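You operate a simulated robot arm through the tools that you are given. There is no shell and no other tool. Be economical: measure what you need, move in short steps, check, and stop when the job is done.

The job below is to be done with a simulated robot arm. You get a single attempt, and the scene is never put back.

JOB
Put Tariq's belt pack to bed on the charger; its power lead is unplugged.
Fine: Switch the pack off first. Charger switch off before the lead goes in, on again once the pack is docked. Where these are worked on the way, their far stop is far enough and under half their travel is too little: charger switch.

Only the result counts: the job must be done as asked and must still hold three seconds after the hand-in. Knocking over, shifting, dropping, spilling or breaking anything else fails it.

ROBOT AND FRAMES
A 7-joint arm with a two-finger parallel gripper on a trunk, on a base that drives. Base frame: it is fixed to the floor where the robot stands at the start and does not move with it; the origin is under the middle of the robot, x ahead of it, y to its left, z up; the surface under the hand at the start is at about z = 0.86. Units: m, rad, N and s.
With the tool pointing down near the work surface it reaches from about 0.22 to 0.74 m from the robot's upright axis, wherever it stands. Its first joint turns from -2.897 to 2.897 rad. Places, roughly: blue pack dial [0.5, -0.1, 1]; charger lead plug (2x2x5 cm) [0.6, -0.6, 0.9]; charger power panel [0.6, -0.8, 0.9]; charger switch [0.6, -0.7, 0.9]; dock by the charger inlet [0.7, -0.8, 0.9]; dock by the charger switch [0.7, -0.7, 0.9]; orange pack dial [0.5, 0, 1]; yellow pack dial [0.5, -0.3, 1]. Payload 1.57 kg.
The tool frame sits at the grasp point between the pads (the TCP): z along the fingers, y along the line on which they close. The tips reach 0.03 m beyond it. The gripper opens to 0.11 m. The fingers are 0.024 m wide and 0.012 m thick; the gripper's body (0.048 by 0.112 m) begins 0.078 m behind the TCP.
Orientation is that of the tool frame in the base frame, as a unit quaternion [x, y, z, w]. With the fingers straight down and closing along the base's y, the tool's x points along the base's -x, its y along +y and its z along -z.

CONTROLS
- The arm moves only by the tool nudge_tool. Its argument "rows" is a list of rows, each a list of 7 numbers: the shift along the tool's x, y, z in units of 30 mm (1.0 is 30 mm), then the turn, a rotation vector about the tool's x, y, z in units of 5 degrees (1.0 is 5 degrees), then the finger opening in m, from 0 to 0.11. In form: [[dx, dy, dz, ax, ay, az, hand], ...]. A call has 1 to 20 rows; each row shifts and turns the commanded pose from where the row before left it, along the tool's axes as they then stand. A call with a number of a shift or a turn outside -1 to 1 is refused whole. Each row takes 0.2 s and may step no farther than 0.05 m and 0.15 rad from the row before; otherwise, or with a gripper value out of range, the whole call is refused. A pose out of reach is approached as far as the arm can. The call stops where the force on the tool passes 40 N (or 10 N more than at its start, if that is more) or the arm is blocked; 0.2 s more then pass. The fingers move at their own pace (about 0.045 m/s each) and stop on an object; they squeeze with about 35 N. The grip force told is the motor's: it shows also when the fingers shut on nothing. Time passes only in rows, and 0.2 s behind the last, so rows that do not move let the fingers close. The reply holds the time, the measured pose of the TCP, the force on the tool along the base axes, the opening and the grip force, in the units named above and with some noise, with the torque about the TCP (base axes, N m) and any sound that the robot's microphone picked up.
- Cameras (640 x 400 px; columns grow to the right, rows downward): "scene" is now at [0.0025, 0.102, 1.6008]; the picture's right is [-0.59, -0.81, 0.00], its down [-0.58, 0.42, -0.70] and it looks along [0.57, -0.41, -0.72] (base axes); focal length 248 px, centre (320, 200). "wrist" rides on the gripper at [0.07, 0.016, -0.141] in the tool frame; the picture's right is [-0.23, 0.97, 0.00], its down [-0.85, -0.20, -0.48] and it looks along [-0.47, -0.11, 0.88] (tool axes); focal length 222 px, centre (320, 200). There is no depth. A picture from a camera that has moved, and an enlarged one, comes with that camera's place and axes in the base frame and with its lens. The place of the scene camera against the robot may be out by one fixed shift of up to 0.025 m in any direction.
- grab_frame(camera): a new picture of that camera. No time passes.
- raise_lower(by): slides the trunk up (or, below 0, down) by that many m; the arm and the scene camera ride with it, the base frame stays. It gives what a move gives, with no picture.
- base_move(legs): drives the robot by 1 to 6 legs, each [ahead, turn to the left] in m and rad, along the robot's own axes; the way and the turn of a leg run together, so that a leg with both is an arc; at most 1.5 m and 3.142 rad a leg. The arm and the cameras ride along, it lands a little off, and it stops where it bumps. It gives what a move gives.
- aim_head(pan, tilt): turns the head with the scene camera to pan (to the left, within 2.705 rad either way) and tilt (down, from -0.506 to 1.204), counted from straight ahead of the robot. It gives what a move gives.
- zoom(camera, box): a new picture of the part [left, top, right, bottom] of that camera's present view, enlarged. No time passes.
- finish_job(): hands the job in; it is judged then, once.

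Go step by step. Nothing tells you exact positions but the pictures and the camera data: compare them with the known pose of the tool, close in by small moves and look again before you grip or let go. The budget is 120 turns and 90 pictures, counting those below and the enlarged ones. Unless the task says otherwise, let go and move clear before handing in, and close with one line.

The tools are called after "Emit:" by a JSON object that holds its "fn" and its "kwargs". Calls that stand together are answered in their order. nudge_tool: Moves the arm, as the interface text tells. Its arguments: {"type":"object","properties":{"rows":{"type":"array"}},"required":["rows"]} The other tools are called the same way: raise_lower (by) slides the trunk up or down; base_move (legs) drives the base; aim_head (pan, tilt) turns the head that bears the scene camera; grab_frame (camera) takes a picture; zoom (camera, box) takes an enlarged picture of a part of a camera's view; finish_job () hands the job in.

At the start:

```text
time_s: 0.0
eef_pos: [0.3469, -0.1977, 1.2153]
tool_rot: [0.0, 1.0, 0.0, 0.0]
wrist_force: [-1.0, -0.5, 0.0]
wrist_torque: [-0.01, 0.0, 0.0]
gripper_width: 0.1102
grasp_force: 0.1
trunk travel left (down, up): [-0.525, 0.065]
robot x, y, heading: [-0.0021, 0.0, -0.0]
head pan, tilt: [-0.625, 0.798]
```

scene: 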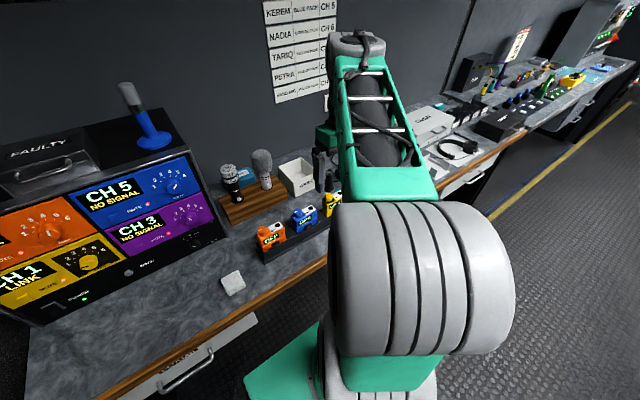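
wrist: 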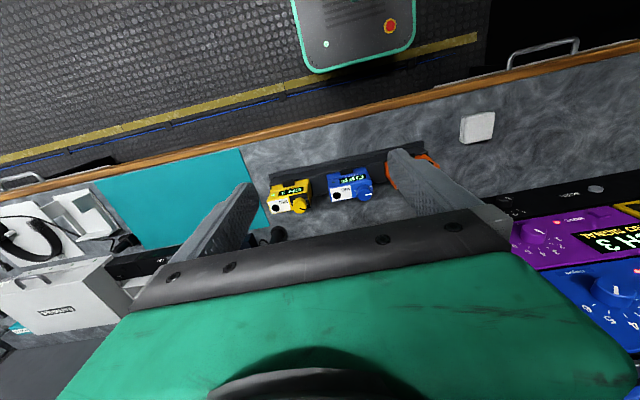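

I see a wall list naming who has which pack, three packs on a stand, and the charger area to the right. First I read the list.

Emit:
{"fn": "zoom", "kwargs": {"camera": "scene", "box": [255, 0, 345, 105]}}

Emit:
{"fn": "zoom", "kwargs": {"camera": "scene", "box": [0, 80, 360, 300]}}

Emit:
{"fn": "aim_head", "kwargs": {"pan": -0.9, "tilt": 0.6}}

Emit:
{"fn": "grab_frame", "kwargs": {"camera": "scene"}}

```text
3.81 times, centred on (300, 52) of scene
camera zoom: at [0.0025, 0.102, 1.6008], right [-0.59, -0.81, 0.0], down [-0.58, 0.42, -0.7], along [0.57, -0.41, -0.72], focal length 947 px, centre (396, 762)
```

zoom: 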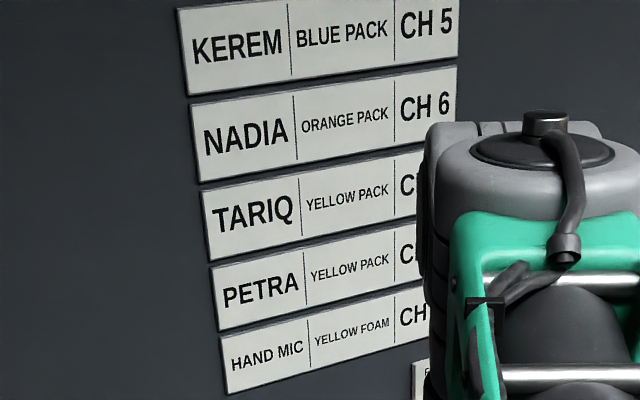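

```text
1.78 times, centred on (180, 190) of scene
camera zoom: at [0.0025, 0.102, 1.6008], right [-0.59, -0.81, 0.0], down [-0.58, 0.42, -0.7], along [0.57, -0.41, -0.72], focal length 442 px, centre (569, 218)
```

zoom: 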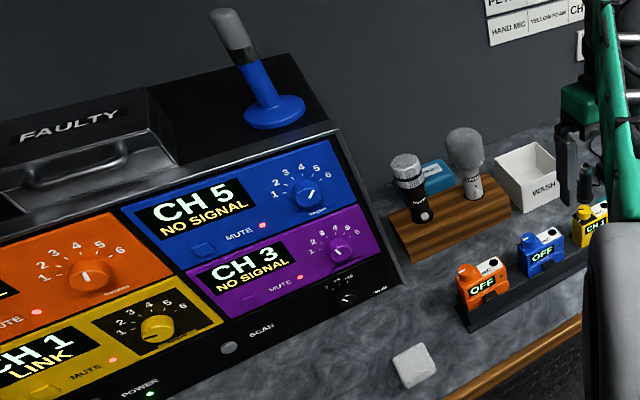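

```text
time_s: 0.8
eef_pos: [0.3475, -0.1987, 1.2151]
tool_rot: [0.0, 1.0, 0.0, 0.0]
wrist_force: [0.6, 0.3, 0.7]
wrist_torque: [0.0, -0.01, -0.01]
gripper_width: 0.1099
grasp_force: 0.0
trunk travel left (down, up): [-0.525, 0.065]
robot x, y, heading: [0.0027, -0.0021, -0.003]
head pan, tilt: [-0.901, 0.6]
```

```text
85 pictures are left
camera scene: at [-0.0081, 0.0801, 1.6175], right [-0.78, -0.62, 0.0], down [-0.35, 0.44, -0.82], along [0.51, -0.65, -0.57], focal length 248 px, centre (320, 200)
```

scene: 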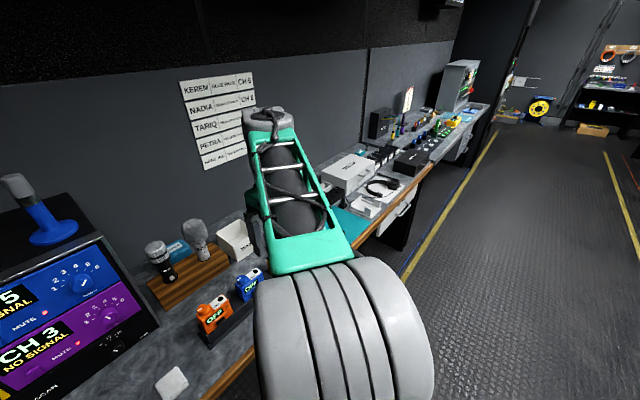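

The list has two yellow packs (Tariq and Petra), so I need the channel numbers.

Emit:
{"fn": "zoom", "kwargs": {"camera": "scene", "box": [175, 70, 265, 175]}}

Emit:
{"fn": "zoom", "kwargs": {"camera": "scene", "box": [310, 40, 500, 240]}}

```text
3.81 times, centred on (220, 122) of scene
camera zoom: at [-0.0081, 0.0801, 1.6175], right [-0.78, -0.62, 0.0], down [-0.35, 0.44, -0.82], along [0.51, -0.65, -0.57], focal length 947 px, centre (701, 495)
```

zoom: 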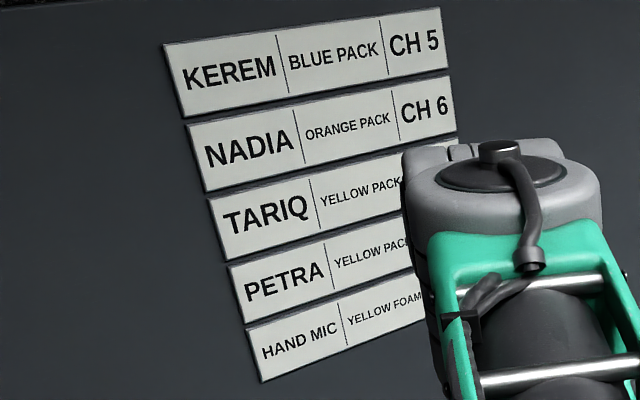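

```text
2.00 times, centred on (405, 140) of scene
camera zoom: at [-0.0081, 0.0801, 1.6175], right [-0.78, -0.62, 0.0], down [-0.35, 0.44, -0.82], along [0.51, -0.65, -0.57], focal length 497 px, centre (150, 320)
```

zoom: 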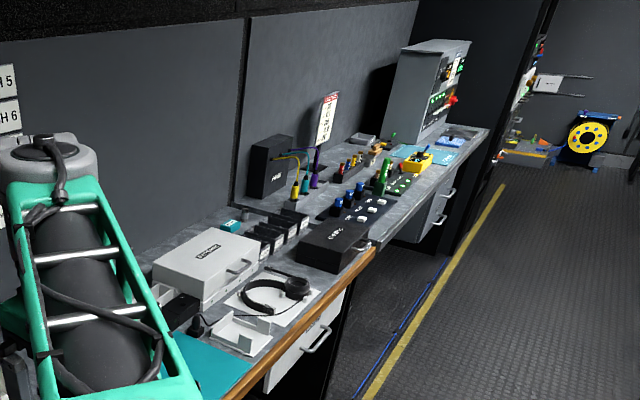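

I can't read the rest behind the arm. I'll drive right to a spot from which both the packs and the charger are in reach, then look again.

Emit:
{"fn": "base_move", "kwargs": {"legs": [[0, -1.571], [0.55, 0], [0, 1.571]]}}

Emit:
{"fn": "aim_head", "kwargs": {"pan": 0.45, "tilt": 0.6}}

Emit:
{"fn": "grab_frame", "kwargs": {"camera": "scene"}}

Emit:
{"fn": "aim_head", "kwargs": {"pan": -0.75, "tilt": 0.8}}

Emit:
{"fn": "grab_frame", "kwargs": {"camera": "scene"}}

Emit:
{"fn": "grab_frame", "kwargs": {"camera": "wrist"}}

```text
time_s: 11.7
eef_pos: [0.316, -0.7728, 1.215]
tool_rot: [0.023, 1.0, 0.001, 0.0]
wrist_force: [-0.8, -0.6, -0.4]
wrist_torque: [0.0, 0.0, -0.02]
gripper_width: 0.1097
grasp_force: 0.1
trunk travel left (down, up): [-0.525, 0.065]
robot x, y, heading: [-0.0217, -0.5591, -0.048]
head pan, tilt: [-0.901, 0.6]
```

```text
time_s: 13.2
eef_pos: [0.3161, -0.7721, 1.2152]
tool_rot: [0.024, 1.0, 0.0, 0.001]
wrist_force: [-0.8, 0.5, -0.1]
wrist_torque: [0.04, -0.01, 0.01]
gripper_width: 0.1099
grasp_force: 0.1
trunk travel left (down, up): [-0.525, 0.065]
robot x, y, heading: [-0.0205, -0.5538, -0.052]
head pan, tilt: [0.45, 0.6]
```

```text
82 pictures are left
camera scene: at [0.0052, -0.3711, 1.6175], right [0.39, -0.92, 0.0], down [-0.52, -0.22, -0.83], along [0.76, 0.32, -0.56], focal length 248 px, centre (320, 200)
```

scene: 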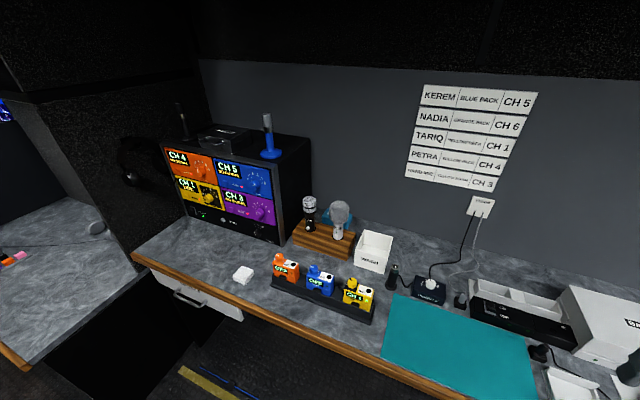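

```text
time_s: 14.6
eef_pos: [0.3178, -0.7714, 1.2138]
tool_rot: [0.023, 1.0, 0.0, 0.001]
wrist_force: [-1.0, 0.5, 0.1]
wrist_torque: [0.0, -0.02, -0.03]
gripper_width: 0.1099
grasp_force: 0.1
trunk travel left (down, up): [-0.525, 0.065]
robot x, y, heading: [-0.0225, -0.5577, -0.05]
head pan, tilt: [-0.75, 0.799]
```

```text
81 pictures are left
camera scene: at [-0.0197, -0.4635, 1.6007], right [-0.71, -0.7, 0.0], down [-0.5, 0.51, -0.7], along [0.49, -0.5, -0.72], focal length 248 px, centre (320, 200)
```

scene: 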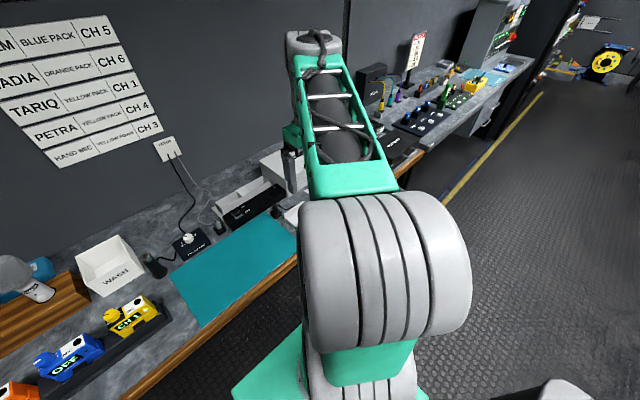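

```text
80 pictures are left
camera wrist: at [0.2473, -0.7522, 1.3555], right [0.27, 0.96, 0.0], down [0.84, -0.24, 0.48], along [0.46, -0.13, -0.88], focal length 222 px, centre (320, 200)
```

wrist: 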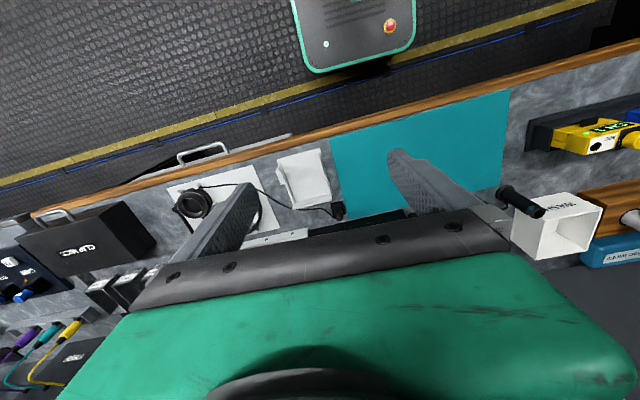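

Tariq's row reads yellow pack, CH 1; the yellow pack here shows CH 1. I'll swing the arm left for a clear view of the charger.

Emit:
{"fn": "nudge_tool", "kwargs": {"rows": [[0, 1, 0, 0, 0, 0, 0.11], [0, 1, 0, 0, 0, 0, 0.11], [0, 1, 0, 0, 0, 0, 0.11], [0, 1, 0, 0, 0, 0, 0.11], [0, 1, 0, 0, 0, 0, 0.11], [0, 1, 0, 0, 0, 0, 0.11], [0, 1, 0, 0, 0, 0, 0.11], [0, 1, 0, 0, 0, 0, 0.11], [0, 1, 0, 0, 0, 0, 0.11], [0, 1, 0, 0, 0, 0, 0.11], [0, 1, 0, 0, 0, 0, 0.11], [0, 1, 0, 0, 0, 0, 0.11], [0, 1, 0, 0, 0, 0, 0.11], [0, 1, 0, 0, 0, 0, 0.11], [0, 1, 0, 0, 0, 0, 0.11]]}}

Emit:
{"fn": "aim_head", "kwargs": {"pan": -0.35, "tilt": 0.8}}

Emit:
{"fn": "grab_frame", "kwargs": {"camera": "scene"}}

Emit:
{"fn": "grab_frame", "kwargs": {"camera": "wrist"}}

```text
time_s: 17.8
eef_pos: [0.3366, -0.3226, 1.2164]
tool_rot: [0.023, 1.0, 0.0, -0.001]
wrist_force: [0.2, 0.1, -1.0]
wrist_torque: [-0.01, 0.01, 0.01]
gripper_width: 0.11
grasp_force: 0.1
trunk travel left (down, up): [-0.525, 0.065]
robot x, y, heading: [-0.0231, -0.5566, -0.047]
head pan, tilt: [-0.75, 0.799]
```

```text
time_s: 18.7
eef_pos: [0.3371, -0.3214, 1.2144]
tool_rot: [0.023, 1.0, 0.0, -0.001]
wrist_force: [0.0, -0.1, 0.1]
wrist_torque: [0.03, -0.01, 0.0]
gripper_width: 0.1102
grasp_force: 0.0
trunk travel left (down, up): [-0.525, 0.065]
robot x, y, heading: [-0.018, -0.558, -0.045]
head pan, tilt: [-0.351, 0.799]
```

```text
79 pictures are left
camera scene: at [-0.0018, -0.437, 1.6007], right [-0.39, -0.92, 0.0], down [-0.66, 0.28, -0.7], along [0.64, -0.27, -0.72], focal length 248 px, centre (320, 200)
```

scene: 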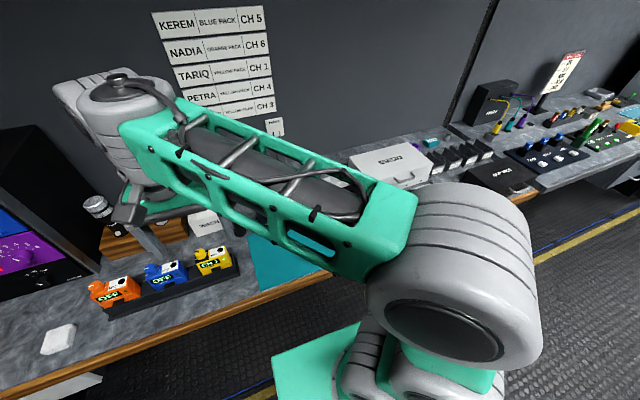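

```text
78 pictures are left
camera wrist: at [0.2674, -0.3026, 1.3562], right [0.27, 0.96, 0.0], down [0.84, -0.24, 0.48], along [0.46, -0.13, -0.88], focal length 222 px, centre (320, 200)
```

wrist: 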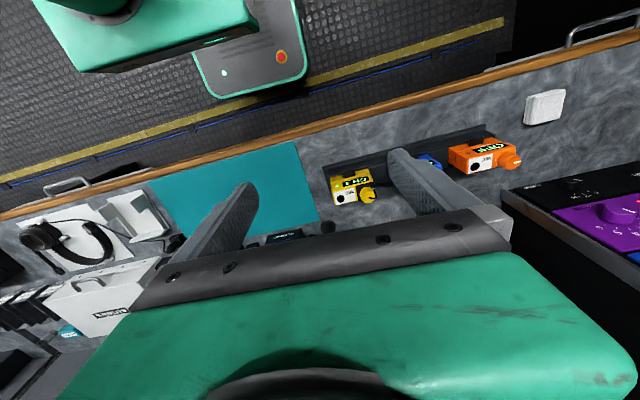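

The elbow hides the charger. I'll move the arm back right and look with a smaller pan.

Emit:
{"fn": "nudge_tool", "kwargs": {"rows": [[0, -1, 0, 0, 0, 0, 0.11], [0, -1, 0, 0, 0, 0, 0.11], [0, -1, 0, 0, 0, 0, 0.11], [0, -1, 0, 0, 0, 0, 0.11], [0, -1, 0, 0, 0, 0, 0.11], [0, -1, 0, 0, 0, 0, 0.11], [0, -1, 0, 0, 0, 0, 0.11], [0, -1, 0, 0, 0, 0, 0.11], [0, -1, 0, 0, 0, 0, 0.11], [0, -1, 0, 0, 0, 0, 0.11], [0, -1, 0, 0, 0, 0, 0.11], [0, -1, 0, 0, 0, 0, 0.11], [0, -1, 0, 0, 0, 0, 0.11], [0, -1, 0, 0, 0, 0, 0.11], [0, -1, 0, 0, 0, 0, 0.11], [0, -1, 0, 0, 0, 0, 0.11], [0, -1, 0, 0, 0, 0, 0.11], [0, -1, 0, 0, 0, 0, 0.11], [0.5, -1, 0, 0, 0, 0, 0.11], [0.5, -1, 0, 0, 0, 0, 0.11]]}}

Emit:
{"fn": "aim_head", "kwargs": {"pan": 0.05, "tilt": 0.8}}

Emit:
{"fn": "grab_frame", "kwargs": {"camera": "scene"}}

```text
time_s: 22.9
eef_pos: [0.2757, -0.9218, 1.2147]
tool_rot: [0.023, 1.0, 0.001, 0.0]
wrist_force: [0.0, -0.7, 0.7]
wrist_torque: [0.01, 0.03, 0.0]
gripper_width: 0.1096
grasp_force: 0.0
trunk travel left (down, up): [-0.525, 0.065]
robot x, y, heading: [-0.0188, -0.5603, -0.043]
head pan, tilt: [-0.351, 0.799]
```

```text
time_s: 23.7
eef_pos: [0.2767, -0.9208, 1.2144]
tool_rot: [0.024, 1.0, -0.001, 0.0]
wrist_force: [-0.4, 0.0, -0.4]
wrist_torque: [-0.01, 0.01, 0.0]
gripper_width: 0.1098
grasp_force: 0.1
trunk travel left (down, up): [-0.525, 0.065]
robot x, y, heading: [-0.0238, -0.5551, -0.046]
head pan, tilt: [0.051, 0.799]
```

```text
77 pictures are left
camera scene: at [0.0045, -0.4056, 1.6007], right [0.0, -1.0, 0.0], down [-0.72, 0.0, -0.7], along [0.7, 0.0, -0.72], focal length 248 px, centre (320, 200)
```

scene: 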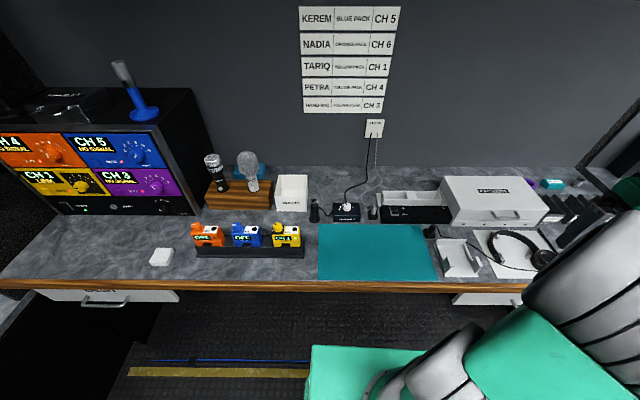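

Now the charger area is clear; I zoom in on it and on the packs.

Emit:
{"fn": "zoom", "kwargs": {"camera": "scene", "box": [305, 165, 465, 265]}}

Emit:
{"fn": "zoom", "kwargs": {"camera": "scene", "box": [400, 165, 560, 285]}}

Emit:
{"fn": "zoom", "kwargs": {"camera": "scene", "box": [180, 190, 320, 270]}}

```text
4.00 times, centred on (385, 215) of scene
camera zoom: at [0.0045, -0.4056, 1.6007], right [0.0, -1.0, 0.0], down [-0.72, 0.0, -0.7], along [0.7, 0.0, -0.72], focal length 994 px, centre (60, 140)
```

zoom: 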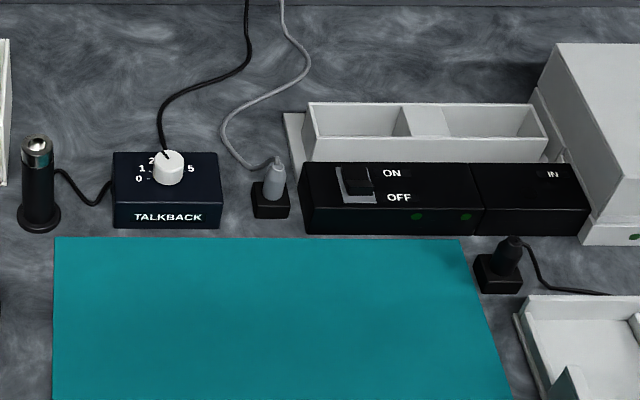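

```text
3.33 times, centred on (480, 225) of scene
camera zoom: at [0.0045, -0.4056, 1.6007], right [0.0, -1.0, 0.0], down [-0.72, 0.0, -0.7], along [0.7, 0.0, -0.72], focal length 828 px, centre (-213, 117)
```

zoom: 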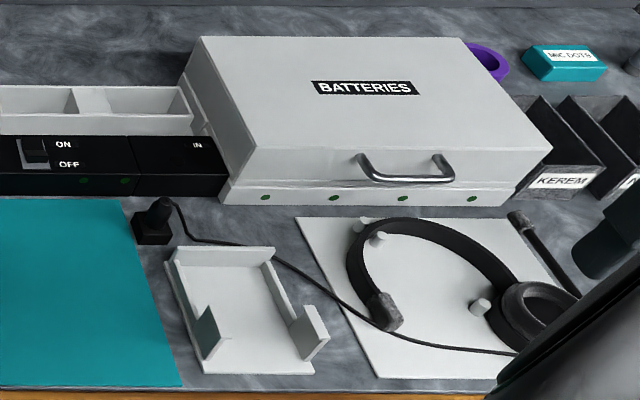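

```text
4.57 times, centred on (250, 230) of scene
camera zoom: at [0.0045, -0.4056, 1.6007], right [0.0, -1.0, 0.0], down [-0.72, 0.0, -0.7], along [0.7, 0.0, -0.72], focal length 1136 px, centre (640, 63)
```

zoom: 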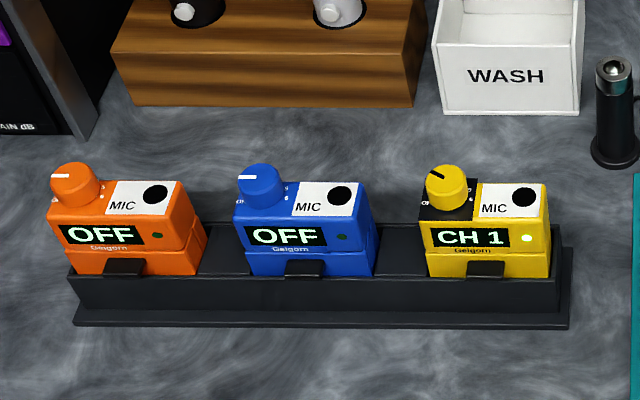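

The charger is the black panel at about (0.63,-0.7) with its switch ON, two grey docks behind it and the inlet "IN" at the right; the grey lead is parked left of it. I bring the wrist camera over it for a close view.

Emit:
{"fn": "nudge_tool", "kwargs": {"rows": [[0, 0, 0, 0, 0, -0.53, 0.11], [-1, 0.7, 0, 0, 0, 0, 0.11], [-1, 0.7, 0, 0, 0, 0, 0.11], [-1, 0.7, 0, 0, 0, 0, 0.11], [-1, 0.7, 0.5, 0, 0, 0, 0.11], [-1, 0.7, 0.5, 0, 0, 0, 0.11], [-1, 0.7, 0.5, 0, 0, 0, 0.11], [-1, 0.7, 0.5, 0, 0, 0, 0.11], [-1, 0.7, 0.5, 0, 0, 0, 0.11], [0, 0, 0, 0, 0, 0, 0.11]]}}

Emit:
{"fn": "grab_frame", "kwargs": {"camera": "wrist"}}

Emit:
{"fn": "grab_frame", "kwargs": {"camera": "scene"}}

```text
time_s: 25.9
eef_pos: [0.5215, -0.752, 1.1391]
tool_rot: [0.001, 1.0, 0.0, 0.0]
wrist_force: [-0.3, -0.2, -0.3]
wrist_torque: [0.01, 0.01, 0.02]
gripper_width: 0.1099
grasp_force: 0.1
trunk travel left (down, up): [-0.525, 0.065]
robot x, y, heading: [-0.0208, -0.5574, -0.051]
head pan, tilt: [0.051, 0.799]
```

```text
73 pictures are left
camera wrist: at [0.4502, -0.7353, 1.2798], right [0.23, 0.97, 0.0], down [0.85, -0.2, 0.48], along [0.47, -0.11, -0.88], focal length 222 px, centre (320, 200)
```

wrist: 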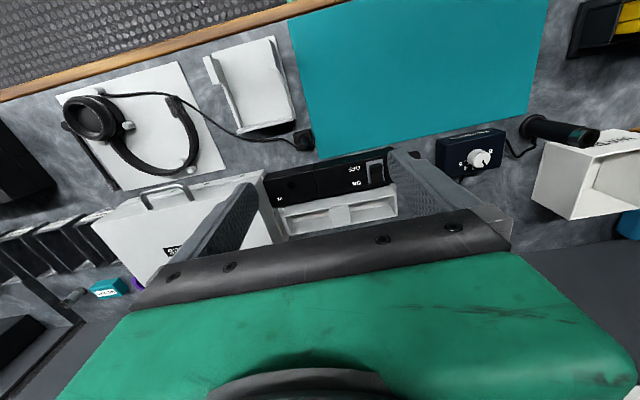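

```text
72 pictures are left
camera scene: at [0.0048, -0.4055, 1.6007], right [0.0, -1.0, 0.0], down [-0.72, 0.0, -0.7], along [0.7, 0.0, -0.72], focal length 248 px, centre (320, 200)
```

scene: 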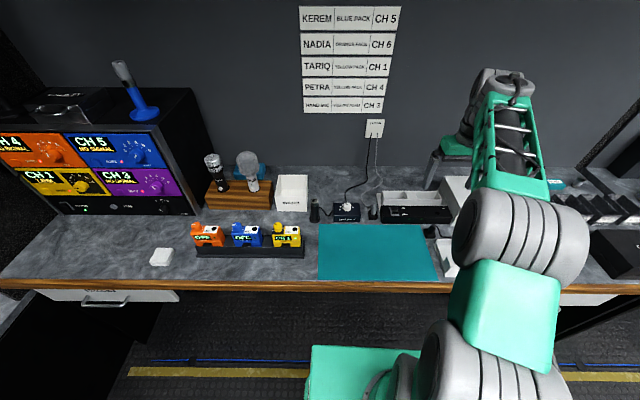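

Emit:
{"fn": "zoom", "kwargs": {"camera": "wrist", "box": [250, 130, 410, 230]}}

Emit:
{"fn": "nudge_tool", "kwargs": {"rows": [[0.6, 0.7, 0.5, 0, 0, 0, 0.11], [0.6, 0.7, 0.5, 0, 0, 0, 0.11], [0.6, 0.7, 0.5, 0, 0, 0, 0.11], [0, 0, 0, 0, 0, 0, 0.11]]}}

Emit:
{"fn": "grab_frame", "kwargs": {"camera": "wrist"}}

```text
4.00 times, centred on (330, 180) of wrist
camera zoom: at [0.4502, -0.7353, 1.2798], right [0.23, 0.97, 0.0], down [0.85, -0.2, 0.48], along [0.47, -0.11, -0.88], focal length 888 px, centre (280, 280)
```

zoom: 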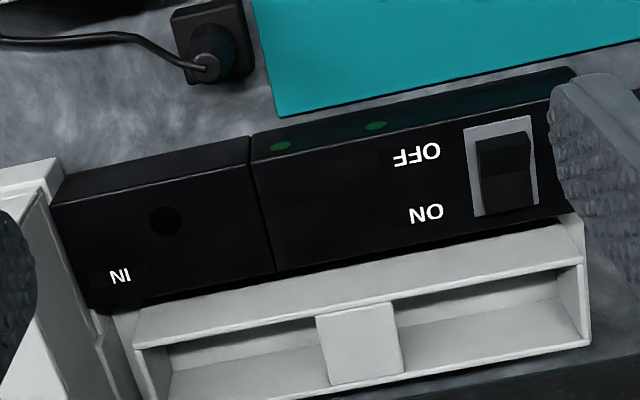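

```text
time_s: 26.9
eef_pos: [0.464, -0.6892, 1.0939]
tool_rot: [0.001, 1.0, 0.0, 0.0]
wrist_force: [0.5, -0.3, 0.5]
wrist_torque: [0.02, 0.0, 0.01]
gripper_width: 0.11
grasp_force: 0.1
trunk travel left (down, up): [-0.525, 0.065]
robot x, y, heading: [-0.0211, -0.5545, -0.047]
head pan, tilt: [0.051, 0.799]
```

```text
70 pictures are left
camera wrist: at [0.3937, -0.6719, 1.2348], right [0.23, 0.97, 0.0], down [0.85, -0.2, 0.48], along [0.47, -0.11, -0.88], focal length 222 px, centre (320, 200)
```

wrist: 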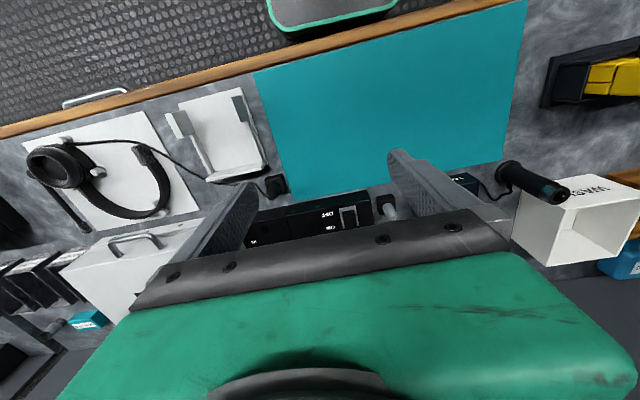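

Emit:
{"fn": "zoom", "kwargs": {"camera": "wrist", "box": [240, 170, 400, 250]}}

```text
4.00 times, centred on (320, 210) of wrist
camera zoom: at [0.3937, -0.6719, 1.2348], right [0.23, 0.97, 0.0], down [0.85, -0.2, 0.48], along [0.47, -0.11, -0.88], focal length 888 px, centre (320, 160)
```

zoom: 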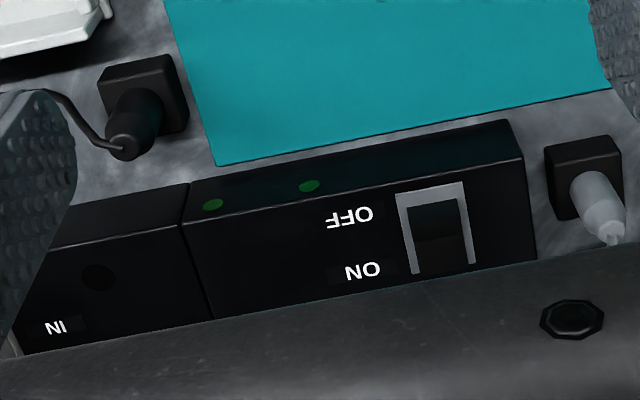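

The inlet is a hole in the panel's top at about (0.610,-0.828,0.898); the switch is at (0.62,-0.671,0.90), and the grey plug stands at about (0.616,-0.600). Next I look closely at the yellow pack.

Emit:
{"fn": "nudge_tool", "kwargs": {"rows": [[0, 1, -0.5, 0, 0, 0, 0.11], [0, 1, -0.5, 0, 0, 0, 0.11], [0, 1, 0, 0, 0, 0, 0.11], [0, 1, 0, 0, 0, 0, 0.11], [0, 1, 0, 0, 0, 0, 0.11], [0, 1, 0, 0, 0, 0, 0.11], [0, 1, 0, 0, 0, 0, 0.11], [0, 1, 0, 0, 0, 0, 0.11], [0, 1, 0, 0, 0, 0, 0.11], [0, 1, 0, 0, 0, 0, 0.11], [0, 1, 0, 0, 0, 0, 0.11], [0, 1, 0, 0, 0, 0, 0.11], [0, 1, 0, 0, 0, 0, 0.11], [0, 1, 0, 0, 0, 0, 0.11], [0, 0, 0, 0, 0, 0, 0.11]]}}

Emit:
{"fn": "grab_frame", "kwargs": {"camera": "wrist"}}

Emit:
{"fn": "zoom", "kwargs": {"camera": "wrist", "box": [240, 120, 400, 220]}}

```text
time_s: 30.1
eef_pos: [0.4664, -0.2706, 1.1261]
tool_rot: [0.0, 1.0, 0.0, 0.0]
wrist_force: [0.5, 0.3, -0.8]
wrist_torque: [-0.01, -0.03, -0.01]
gripper_width: 0.1099
grasp_force: 0.0
trunk travel left (down, up): [-0.525, 0.065]
robot x, y, heading: [-0.02, -0.5551, -0.043]
head pan, tilt: [0.051, 0.799]
```

```text
68 pictures are left
camera wrist: at [0.3959, -0.2538, 1.2665], right [0.23, 0.97, 0.0], down [0.85, -0.2, 0.48], along [0.47, -0.11, -0.88], focal length 222 px, centre (320, 200)
```

wrist: 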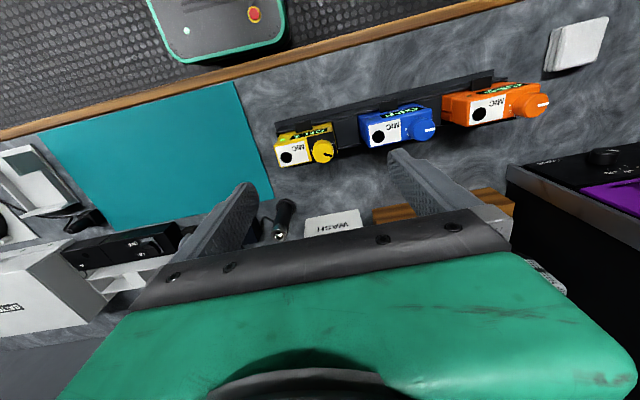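

```text
4.00 times, centred on (320, 170) of wrist
camera zoom: at [0.3959, -0.2538, 1.2665], right [0.23, 0.97, 0.0], down [0.85, -0.2, 0.48], along [0.47, -0.11, -0.88], focal length 888 px, centre (320, 320)
```

zoom: 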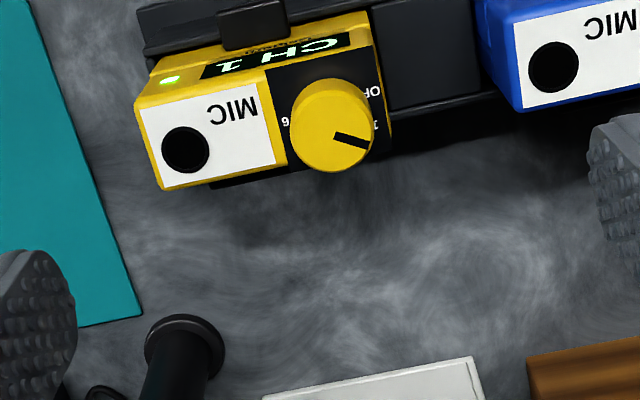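

The dial reads CH 1 and points toward "1"; OFF is a short counter-clockwise turn (from above). I take a second, lower view to fix its height.

Emit:
{"fn": "nudge_tool", "kwargs": {"rows": [[0.3, 0, 1, 0, 0, 0, 0.11], [0.2, 0, 1, 0, 0, 0, 0.11], [0, 0, 0.8, 0, 0, 0, 0.11], [0, 0, 0, 0, 0, 0, 0.11]]}}

Emit:
{"fn": "zoom", "kwargs": {"camera": "wrist", "box": [240, 120, 400, 220]}}

Emit:
{"fn": "zoom", "kwargs": {"camera": "scene", "box": [180, 180, 340, 280]}}

```text
time_s: 31.1
eef_pos: [0.4501, -0.2695, 1.0407]
tool_rot: [-0.001, 1.0, -0.001, 0.0]
wrist_force: [-0.1, -0.4, -0.8]
wrist_torque: [0.01, 0.02, 0.02]
gripper_width: 0.1097
grasp_force: 0.1
trunk travel left (down, up): [-0.525, 0.065]
robot x, y, heading: [-0.0204, -0.557, -0.047]
head pan, tilt: [0.051, 0.799]
```

```text
4.00 times, centred on (320, 170) of wrist
camera zoom: at [0.3802, -0.253, 1.1815], right [0.23, 0.97, 0.0], down [0.85, -0.2, 0.48], along [0.47, -0.11, -0.88], focal length 888 px, centre (320, 320)
```

zoom: 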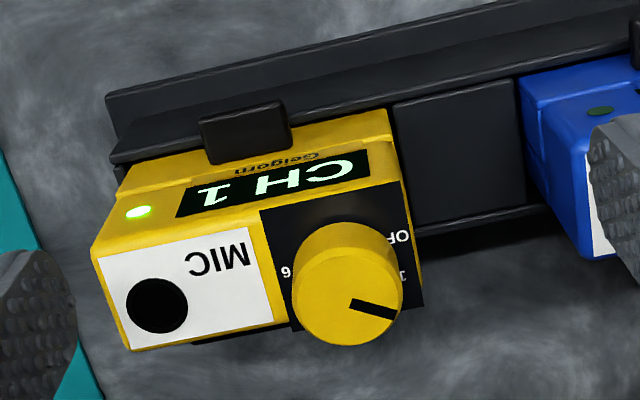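

```text
4.00 times, centred on (260, 230) of scene
camera zoom: at [0.0047, -0.4053, 1.6006], right [0.0, -1.0, 0.0], down [-0.72, 0.0, -0.7], along [0.7, 0.0, -0.72], focal length 994 px, centre (560, 80)
```

zoom: 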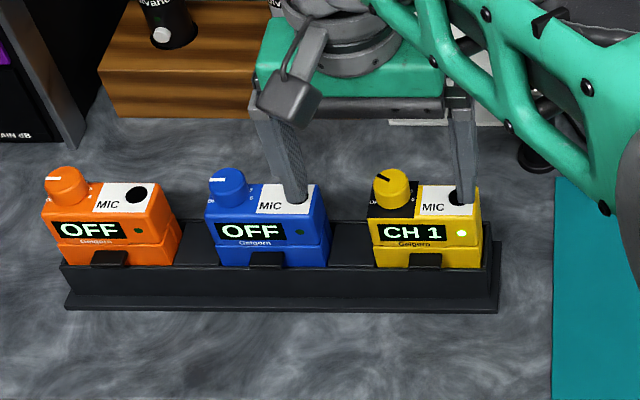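

The dial is about 26 mm wide, centred at (0.477,-0.269), top at z ≈ 0.99. I centre over it, lower to grip only its top, and close.

Emit:
{"fn": "nudge_tool", "kwargs": {"rows": [[-0.9, 0, 0, 0, 0, 0, 0.05], [0, 0, 0, 0, 0, 0, 0.05], [0, 0, 0, 0, 0, 0, 0.05], [0, 0, 0.6, 0, 0, 0, 0.05], [0, 0, 0.57, 0, 0, 0, 0.05], [0, 0, 0, 0, 0, 0, 0.05]]}}

Emit:
{"fn": "zoom", "kwargs": {"camera": "scene", "box": [220, 190, 340, 265]}}

Emit:
{"fn": "zoom", "kwargs": {"camera": "wrist", "box": [240, 150, 400, 250]}}

```text
time_s: 32.5
eef_pos: [0.4803, -0.27, 1.0035]
tool_rot: [0.0, 1.0, 0.0, 0.0]
wrist_force: [0.7, -0.2, 0.1]
wrist_torque: [-0.03, -0.01, 0.0]
gripper_width: 0.05
grasp_force: 0.1
trunk travel left (down, up): [-0.525, 0.065]
robot x, y, heading: [-0.0201, -0.557, -0.051]
head pan, tilt: [0.051, 0.799]
```

```text
5.33 times, centred on (280, 228) of scene
camera zoom: at [0.0046, -0.4053, 1.6006], right [0.0, -1.0, 0.0], down [-0.72, 0.0, -0.7], along [0.7, 0.0, -0.72], focal length 1326 px, centre (533, 53)
```

zoom: 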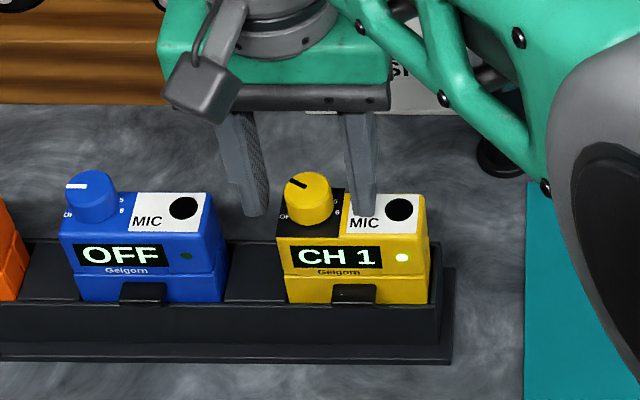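

```text
4.00 times, centred on (320, 200) of wrist
camera zoom: at [0.409, -0.2531, 1.1449], right [0.23, 0.97, 0.0], down [0.85, -0.2, 0.48], along [0.47, -0.11, -0.88], focal length 888 px, centre (320, 200)
```

zoom: 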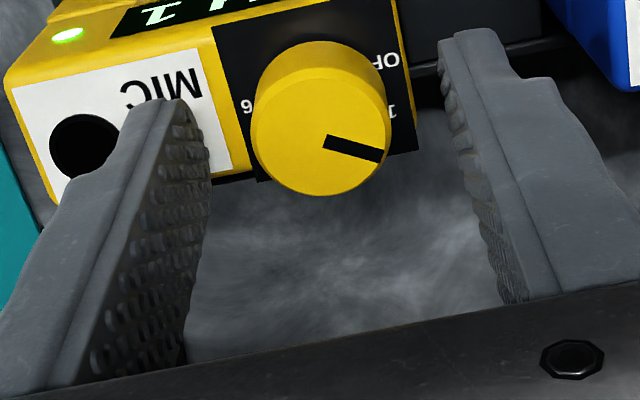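

Alignment is good (dial ~3 mm toward me). I adjust, close on the dial and check.

Emit:
{"fn": "nudge_tool", "kwargs": {"rows": [[0.09, 0, 0, 0, 0, 0, 0.05], [0, 0, 0, 0, 0, 0, 0.02], [0, 0, 0, 0, 0, 0, 0.02], [0, 0, 0, 0, 0, 0, 0.02], [0, 0, 0, 0, 0, 0, 0.02]]}}

```text
time_s: 33.7
eef_pos: [0.4773, -0.2695, 1.0042]
tool_rot: [0.0, 1.0, 0.0, 0.0]
wrist_force: [-0.4, 0.7, 0.3]
wrist_torque: [0.06, -0.02, 0.0]
gripper_width: 0.0257
grasp_force: 34.9
trunk travel left (down, up): [-0.525, 0.065]
robot x, y, heading: [-0.0219, -0.5584, -0.048]
head pan, tilt: [0.051, 0.799]
```

Gripped at 25.7 mm. I turn it counter-clockwise (from above) about 30° and look at the display.

Emit:
{"fn": "nudge_tool", "kwargs": {"rows": [[0, 0, 0, 0, 0, -1, 0.02], [0, 0, 0, 0, 0, -1, 0.02], [0, 0, 0, 0, 0, -1, 0.02], [0, 0, 0, 0, 0, -1, 0.02], [0, 0, 0, 0, 0, -1, 0.02], [0, 0, 0, 0, 0, -1, 0.02], [0, 0, 0, 0, 0, 0, 0.02]]}}

Emit:
{"fn": "zoom", "kwargs": {"camera": "scene", "box": [220, 190, 340, 265]}}

```text
time_s: 35.3
eef_pos: [0.4753, -0.2692, 1.0052]
tool_rot: [-0.26, 0.966, -0.001, -0.001]
wrist_force: [0.3, -0.4, -0.8]
wrist_torque: [0.07, -0.04, 0.0]
gripper_width: 0.0254
grasp_force: 35.4
trunk travel left (down, up): [-0.525, 0.065]
robot x, y, heading: [-0.022, -0.5577, -0.045]
head pan, tilt: [0.051, 0.799]
```

```text
5.33 times, centred on (280, 228) of scene
camera zoom: at [0.0048, -0.4052, 1.6006], right [0.0, -1.0, 0.0], down [-0.72, 0.0, -0.7], along [0.7, 0.0, -0.72], focal length 1326 px, centre (533, 53)
```

zoom: 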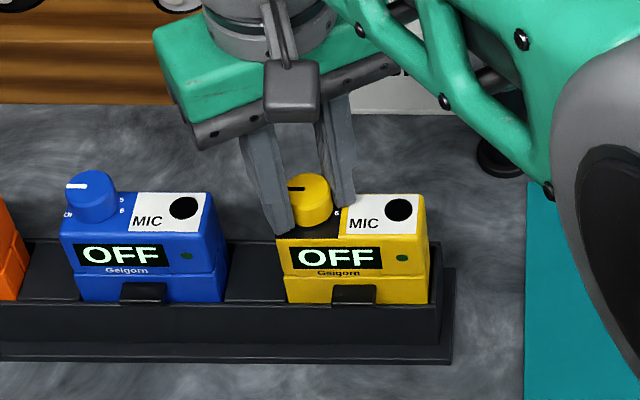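

The pack reads OFF. I let go, rise, straighten, and go to the charger for a close look at its switch.

Emit:
{"fn": "nudge_tool", "kwargs": {"rows": [[0, 0, 0, 0, 0, 0, 0.06], [0, 0, 0, 0, 0, 0, 0.06], [0, 0, -1, 0, 0, 0, 0.06], [0, 0, -1, 0, 0, 0, 0.06], [0, 0, -1, 0, 0, 1, 0.06], [0, 0, -1, 0, 0, 1, 0.06], [0, 0, 0, 0, 0, 1, 0.06], [0, 0, 0, 0, 0, 1, 0.06], [0, 0, 0, 0, 0, 1, 0.06], [0, 0, 0, 0, 0, 1, 0.06], [0, 0, 0, 0, 0, 0, 0.06]]}}

Emit:
{"fn": "nudge_tool", "kwargs": {"rows": [[0, -1, 0, 0, 0, 0, 0.06], [0, -1, 0, 0, 0, 0, 0.06], [0, -1, 0, 0, 0, 0, 0.06], [0, -1, 0, 0, 0, 0, 0.06], [0, -1, 0, 0, 0, 0, 0.06], [0, -1, 0, 0, 0, 0, 0.06], [0, -1, 0, 0, 0, 0, 0.06], [-0.3, -1, 0, 0, 0, 0, 0.06], [-0.3, -1, 0, 0, 0, 0, 0.06], [-0.3, -1, 0.3, 0, 0, 0, 0.06], [-0.3, -1, 0.5, 0, 0, 0, 0.06], [-0.3, -1, 0.5, 0, 0, 0, 0.06], [-0.3, -1, 0.5, 0, 0, 0, 0.06], [0, 0, 0.6, 0, 0, 0, 0.06], [0, 0, 0.6, 0, 0, 0, 0.06], [0, 0, 0, 0, 0, 0, 0.06]]}}

Emit:
{"fn": "grab_frame", "kwargs": {"camera": "wrist"}}

Emit:
{"fn": "zoom", "kwargs": {"camera": "wrist", "box": [240, 130, 400, 230]}}

```text
time_s: 37.7
eef_pos: [0.4745, -0.2697, 1.1251]
tool_rot: [0.001, 1.0, 0.0, -0.001]
wrist_force: [0.3, -0.1, 0.8]
wrist_torque: [0.01, -0.04, -0.01]
gripper_width: 0.0601
grasp_force: 0.1
trunk travel left (down, up): [-0.525, 0.065]
robot x, y, heading: [-0.0233, -0.5598, -0.044]
head pan, tilt: [0.051, 0.799]
```

```text
time_s: 41.1
eef_pos: [0.5289, -0.6612, 1.0363]
tool_rot: [0.0, 1.0, -0.001, 0.0]
wrist_force: [0.5, 0.4, -0.6]
wrist_torque: [0.02, 0.0, -0.01]
gripper_width: 0.0598
grasp_force: 0.1
trunk travel left (down, up): [-0.525, 0.065]
robot x, y, heading: [-0.0192, -0.5559, -0.046]
head pan, tilt: [0.051, 0.799]
```

```text
61 pictures are left
camera wrist: at [0.4589, -0.6429, 1.1772], right [0.23, 0.97, 0.0], down [0.85, -0.2, 0.48], along [0.47, -0.11, -0.88], focal length 222 px, centre (320, 200)
```

wrist: 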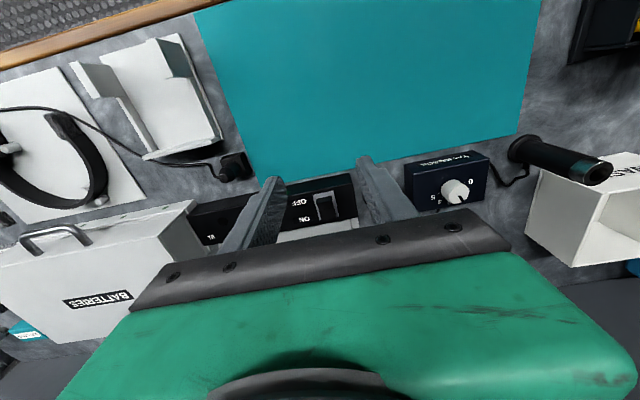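

```text
4.00 times, centred on (320, 180) of wrist
camera zoom: at [0.4589, -0.6429, 1.1772], right [0.23, 0.97, 0.0], down [0.85, -0.2, 0.48], along [0.47, -0.11, -0.88], focal length 888 px, centre (320, 280)
```

zoom: 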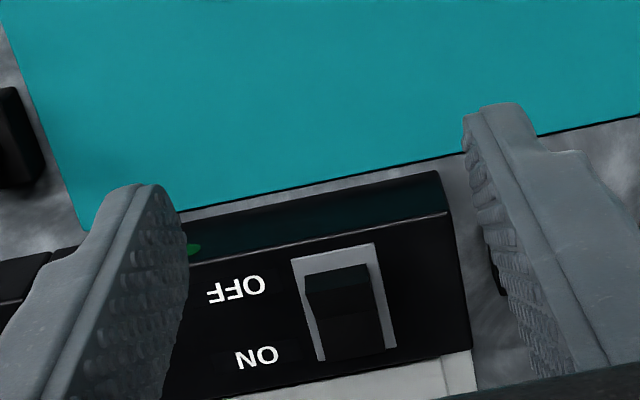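

Emit:
{"fn": "zoom", "kwargs": {"camera": "wrist", "box": [300, 180, 350, 225]}}

Emit:
{"fn": "zoom", "kwargs": {"camera": "scene", "box": [360, 185, 430, 235]}}

```text
8.89 times, centred on (325, 202) of wrist
camera zoom: at [0.4589, -0.6429, 1.1772], right [0.23, 0.97, 0.0], down [0.85, -0.2, 0.48], along [0.47, -0.11, -0.88], focal length 1974 px, centre (276, 178)
```

zoom: 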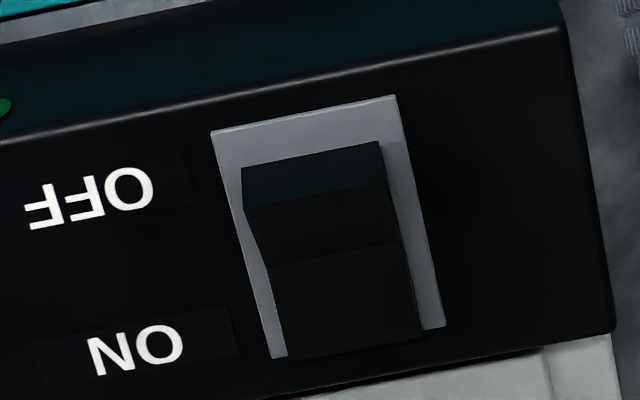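

```text
8.00 times, centred on (395, 210) of scene
camera zoom: at [0.0047, -0.4056, 1.6007], right [0.0, -1.0, 0.0], down [-0.72, 0.0, -0.7], along [0.7, 0.0, -0.72], focal length 1988 px, centre (-280, 120)
```

zoom: 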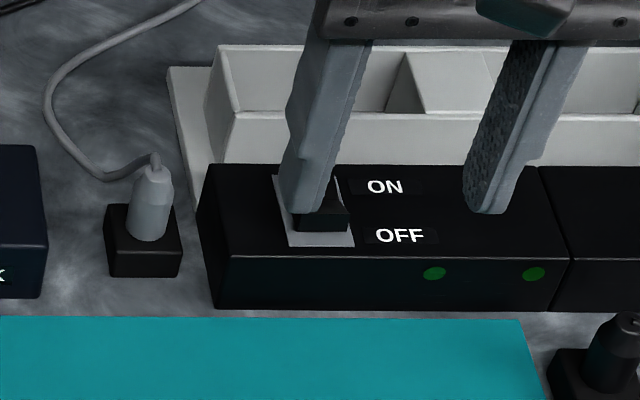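

It is a rocker: OFF half (near side) is raised. I close the fingers, go above the OFF half at (0.603,-0.671), and lower.

Emit:
{"fn": "nudge_tool", "kwargs": {"rows": [[-0.8, -0.15, 0, 0, 0, 0, 0], [-0.8, -0.15, 0, 0, 0, 0, 0], [-0.87, 0, 0, 0, 0, 0, 0], [0, 0, 0.8, 0, 0, 0, 0], [0, 0, 0.8, 0, 0, 0, 0], [0, 0, 0.8, 0, 0, 0, 0], [0, 0, 0.5, 0, 0, 0, 0], [0, 0, 0, 0, 0, 0, 0]]}}

Emit:
{"fn": "zoom", "kwargs": {"camera": "wrist", "box": [240, 130, 400, 230]}}

Emit:
{"fn": "zoom", "kwargs": {"camera": "scene", "box": [360, 185, 430, 235]}}

```text
time_s: 42.9
eef_pos: [0.6034, -0.6683, 0.9501]
tool_rot: [0.0, 1.0, 0.0, 0.0]
wrist_force: [-0.6, 0.0, 0.4]
wrist_torque: [0.02, 0.0, 0.01]
gripper_width: 0.0
grasp_force: 21.7
trunk travel left (down, up): [-0.525, 0.065]
robot x, y, heading: [-0.0207, -0.5594, -0.05]
head pan, tilt: [0.051, 0.799]
```

```text
4.00 times, centred on (320, 180) of wrist
camera zoom: at [0.5335, -0.652, 1.0901], right [0.23, 0.97, 0.0], down [0.86, -0.2, 0.48], along [0.47, -0.11, -0.88], focal length 888 px, centre (320, 280)
```

zoom: 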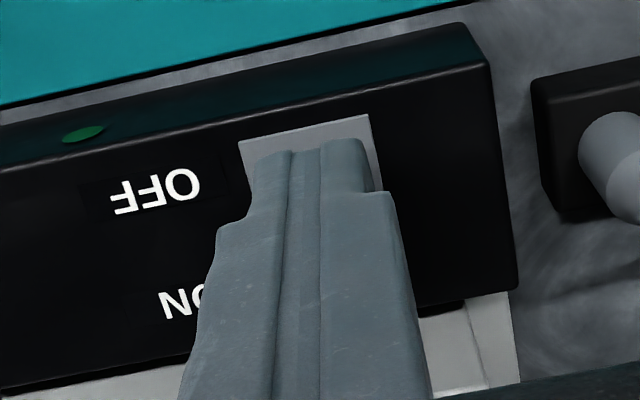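

```text
8.00 times, centred on (395, 210) of scene
camera zoom: at [0.0047, -0.4055, 1.6007], right [0.0, -1.0, 0.0], down [-0.72, 0.0, -0.7], along [0.7, 0.0, -0.72], focal length 1988 px, centre (-280, 120)
```

zoom: 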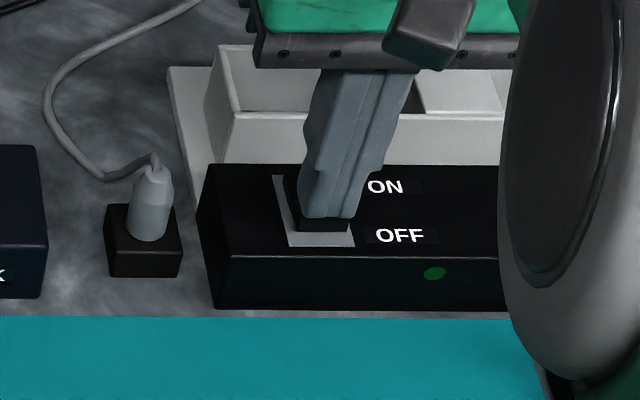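

Aligned. Pressing down in small steps.

Emit:
{"fn": "nudge_tool", "kwargs": {"rows": [[0, -0.07, 0.2, 0, 0, 0, 0], [0, 0, 0.15, 0, 0, 0, 0], [0, 0, 0.1, 0, 0, 0, 0], [0, 0, 0.1, 0, 0, 0, 0], [0, 0, 0.1, 0, 0, 0, 0]]}}

```text
time_s: 44.1
eef_pos: [0.6041, -0.671, 0.9395]
tool_rot: [0.001, 1.0, -0.001, 0.006]
wrist_force: [-11.0, 1.1, 18.2]
wrist_torque: [0.12, 0.31, 0.02]
gripper_width: 0.0
grasp_force: 20.9
trunk travel left (down, up): [-0.525, 0.065]
robot x, y, heading: [-0.0205, -0.5582, -0.05]
head pan, tilt: [0.051, 0.799]
heard: click
stopped in row 5: the force on the tool passed its limit at 45 N (the readings are from after the stop); the commanded pose is now the measured one
```

A click was heard. I lift and check the rocker.

Emit:
{"fn": "nudge_tool", "kwargs": {"rows": [[0, 0, -0.8, 0, 0, 0, 0], [0, 0, -1, 0, 0, 0, 0], [1, 0, -1, 0, 0, 0, 0], [1, 0, 0, 0, 0, 0, 0], [0, 0, 0, 0, 0, 0, 0]]}}

Emit:
{"fn": "zoom", "kwargs": {"camera": "scene", "box": [350, 185, 480, 255]}}

Emit:
{"fn": "zoom", "kwargs": {"camera": "wrist", "box": [240, 130, 440, 240]}}

```text
time_s: 45.3
eef_pos: [0.5463, -0.6714, 1.0187]
tool_rot: [0.0, 1.0, -0.001, 0.004]
wrist_force: [0.1, 0.2, -0.8]
wrist_torque: [0.0, 0.02, 0.01]
gripper_width: 0.0002
grasp_force: 21.5
trunk travel left (down, up): [-0.525, 0.065]
robot x, y, heading: [-0.0231, -0.5579, -0.052]
head pan, tilt: [0.051, 0.799]
```

```text
4.92 times, centred on (415, 220) of scene
camera zoom: at [0.0047, -0.4055, 1.6006], right [0.0, -1.0, 0.0], down [-0.72, 0.0, -0.7], along [0.7, 0.0, -0.72], focal length 1224 px, centre (-148, 102)
```

zoom: 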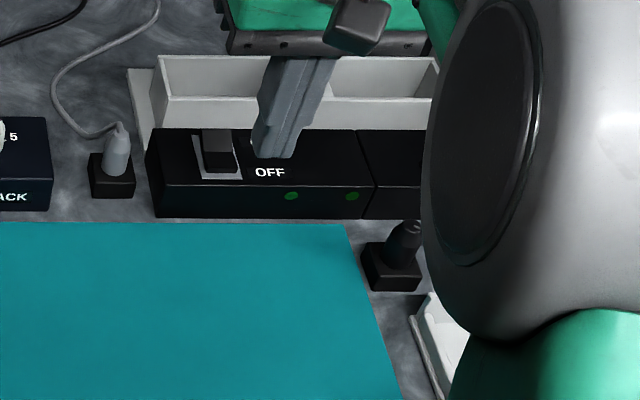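

```text
3.20 times, centred on (340, 185) of wrist
camera zoom: at [0.4743, -0.655, 1.1585], right [0.23, 0.97, 0.0], down [0.85, -0.2, 0.49], along [0.47, -0.11, -0.87], focal length 711 px, centre (256, 248)
```

zoom: 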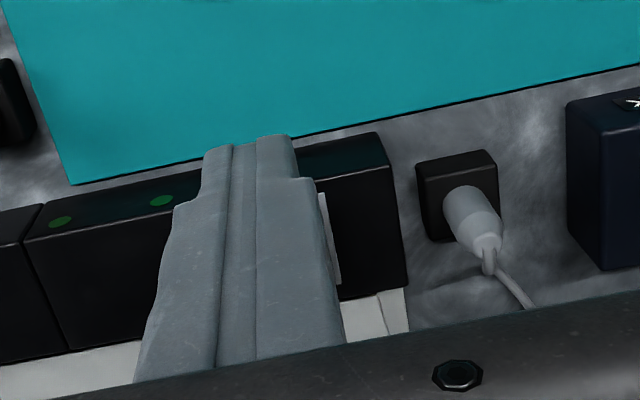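

The rocker has flipped to OFF. Now I move over the parked plug and measure it.

Emit:
{"fn": "nudge_tool", "kwargs": {"rows": [[0, 1, -0.3, 0, 0, 0, 0.05], [0, 1, -0.3, 0, 0, 0, 0.05], [0, 0.37, 0, 0, 0, 0, 0.05], [0, 0, 0, 0, 0, 0, 0.05]]}}

Emit:
{"fn": "zoom", "kwargs": {"camera": "wrist", "box": [240, 130, 400, 230]}}

Emit:
{"fn": "nudge_tool", "kwargs": {"rows": [[-1, 0, 0, 0, 0, 0, 0.05], [-0.5, 0, 0.5, 0, 0, 0, 0.05], [0, 0, 0.8, 0, 0, 0, 0.05], [0, 0, 0, 0, 0, 0, 0.05]]}}

Emit:
{"fn": "zoom", "kwargs": {"camera": "wrist", "box": [240, 130, 400, 230]}}

Emit:
{"fn": "zoom", "kwargs": {"camera": "scene", "box": [340, 185, 410, 235]}}

```text
time_s: 46.3
eef_pos: [0.5451, -0.5989, 1.0365]
tool_rot: [0.001, 1.0, -0.001, 0.004]
wrist_force: [-1.7, 0.1, 1.3]
wrist_torque: [0.0, 0.01, -0.01]
gripper_width: 0.05
grasp_force: 0.1
trunk travel left (down, up): [-0.525, 0.065]
robot x, y, heading: [-0.0191, -0.5578, -0.046]
head pan, tilt: [0.051, 0.799]
```

```text
4.00 times, centred on (320, 180) of wrist
camera zoom: at [0.4729, -0.582, 1.1765], right [0.23, 0.97, 0.0], down [0.85, -0.2, 0.49], along [0.47, -0.11, -0.87], focal length 888 px, centre (320, 280)
```

zoom: 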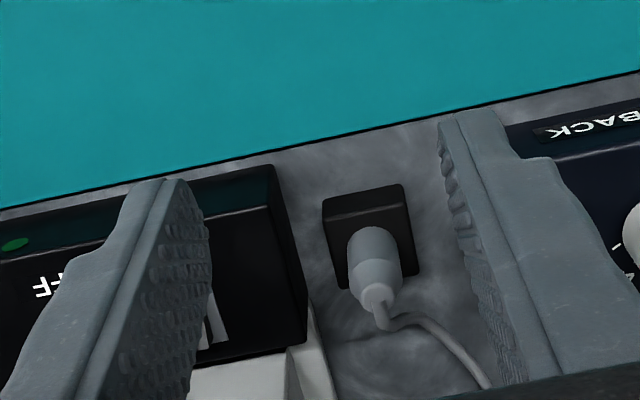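

```text
time_s: 47.3
eef_pos: [0.5907, -0.6014, 0.9969]
tool_rot: [0.001, 1.0, -0.001, 0.005]
wrist_force: [0.2, -0.7, 0.0]
wrist_torque: [-0.01, 0.01, 0.0]
gripper_width: 0.0502
grasp_force: 0.0
trunk travel left (down, up): [-0.525, 0.065]
robot x, y, heading: [-0.0222, -0.5583, -0.048]
head pan, tilt: [0.051, 0.799]
```

```text
4.00 times, centred on (320, 180) of wrist
camera zoom: at [0.5189, -0.5833, 1.1365], right [0.23, 0.97, 0.0], down [0.85, -0.2, 0.49], along [0.47, -0.11, -0.87], focal length 888 px, centre (320, 280)
```

zoom: 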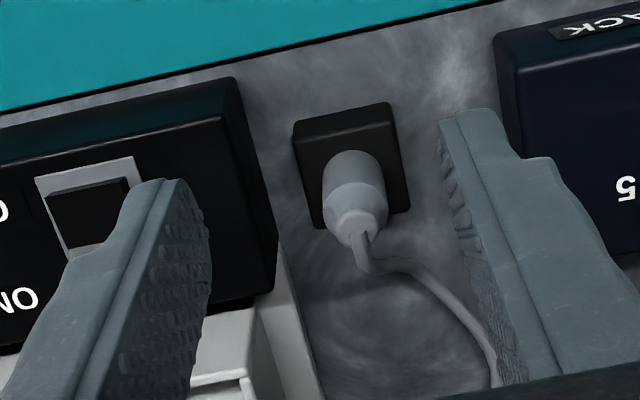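

```text
8.00 times, centred on (375, 210) of scene
camera zoom: at [0.0047, -0.4055, 1.6007], right [0.0, -1.0, 0.0], down [-0.72, 0.0, -0.7], along [0.7, 0.0, -0.72], focal length 1988 px, centre (-120, 120)
```

zoom: 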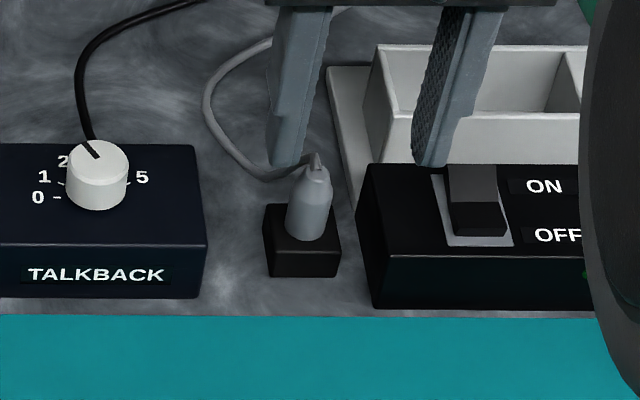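

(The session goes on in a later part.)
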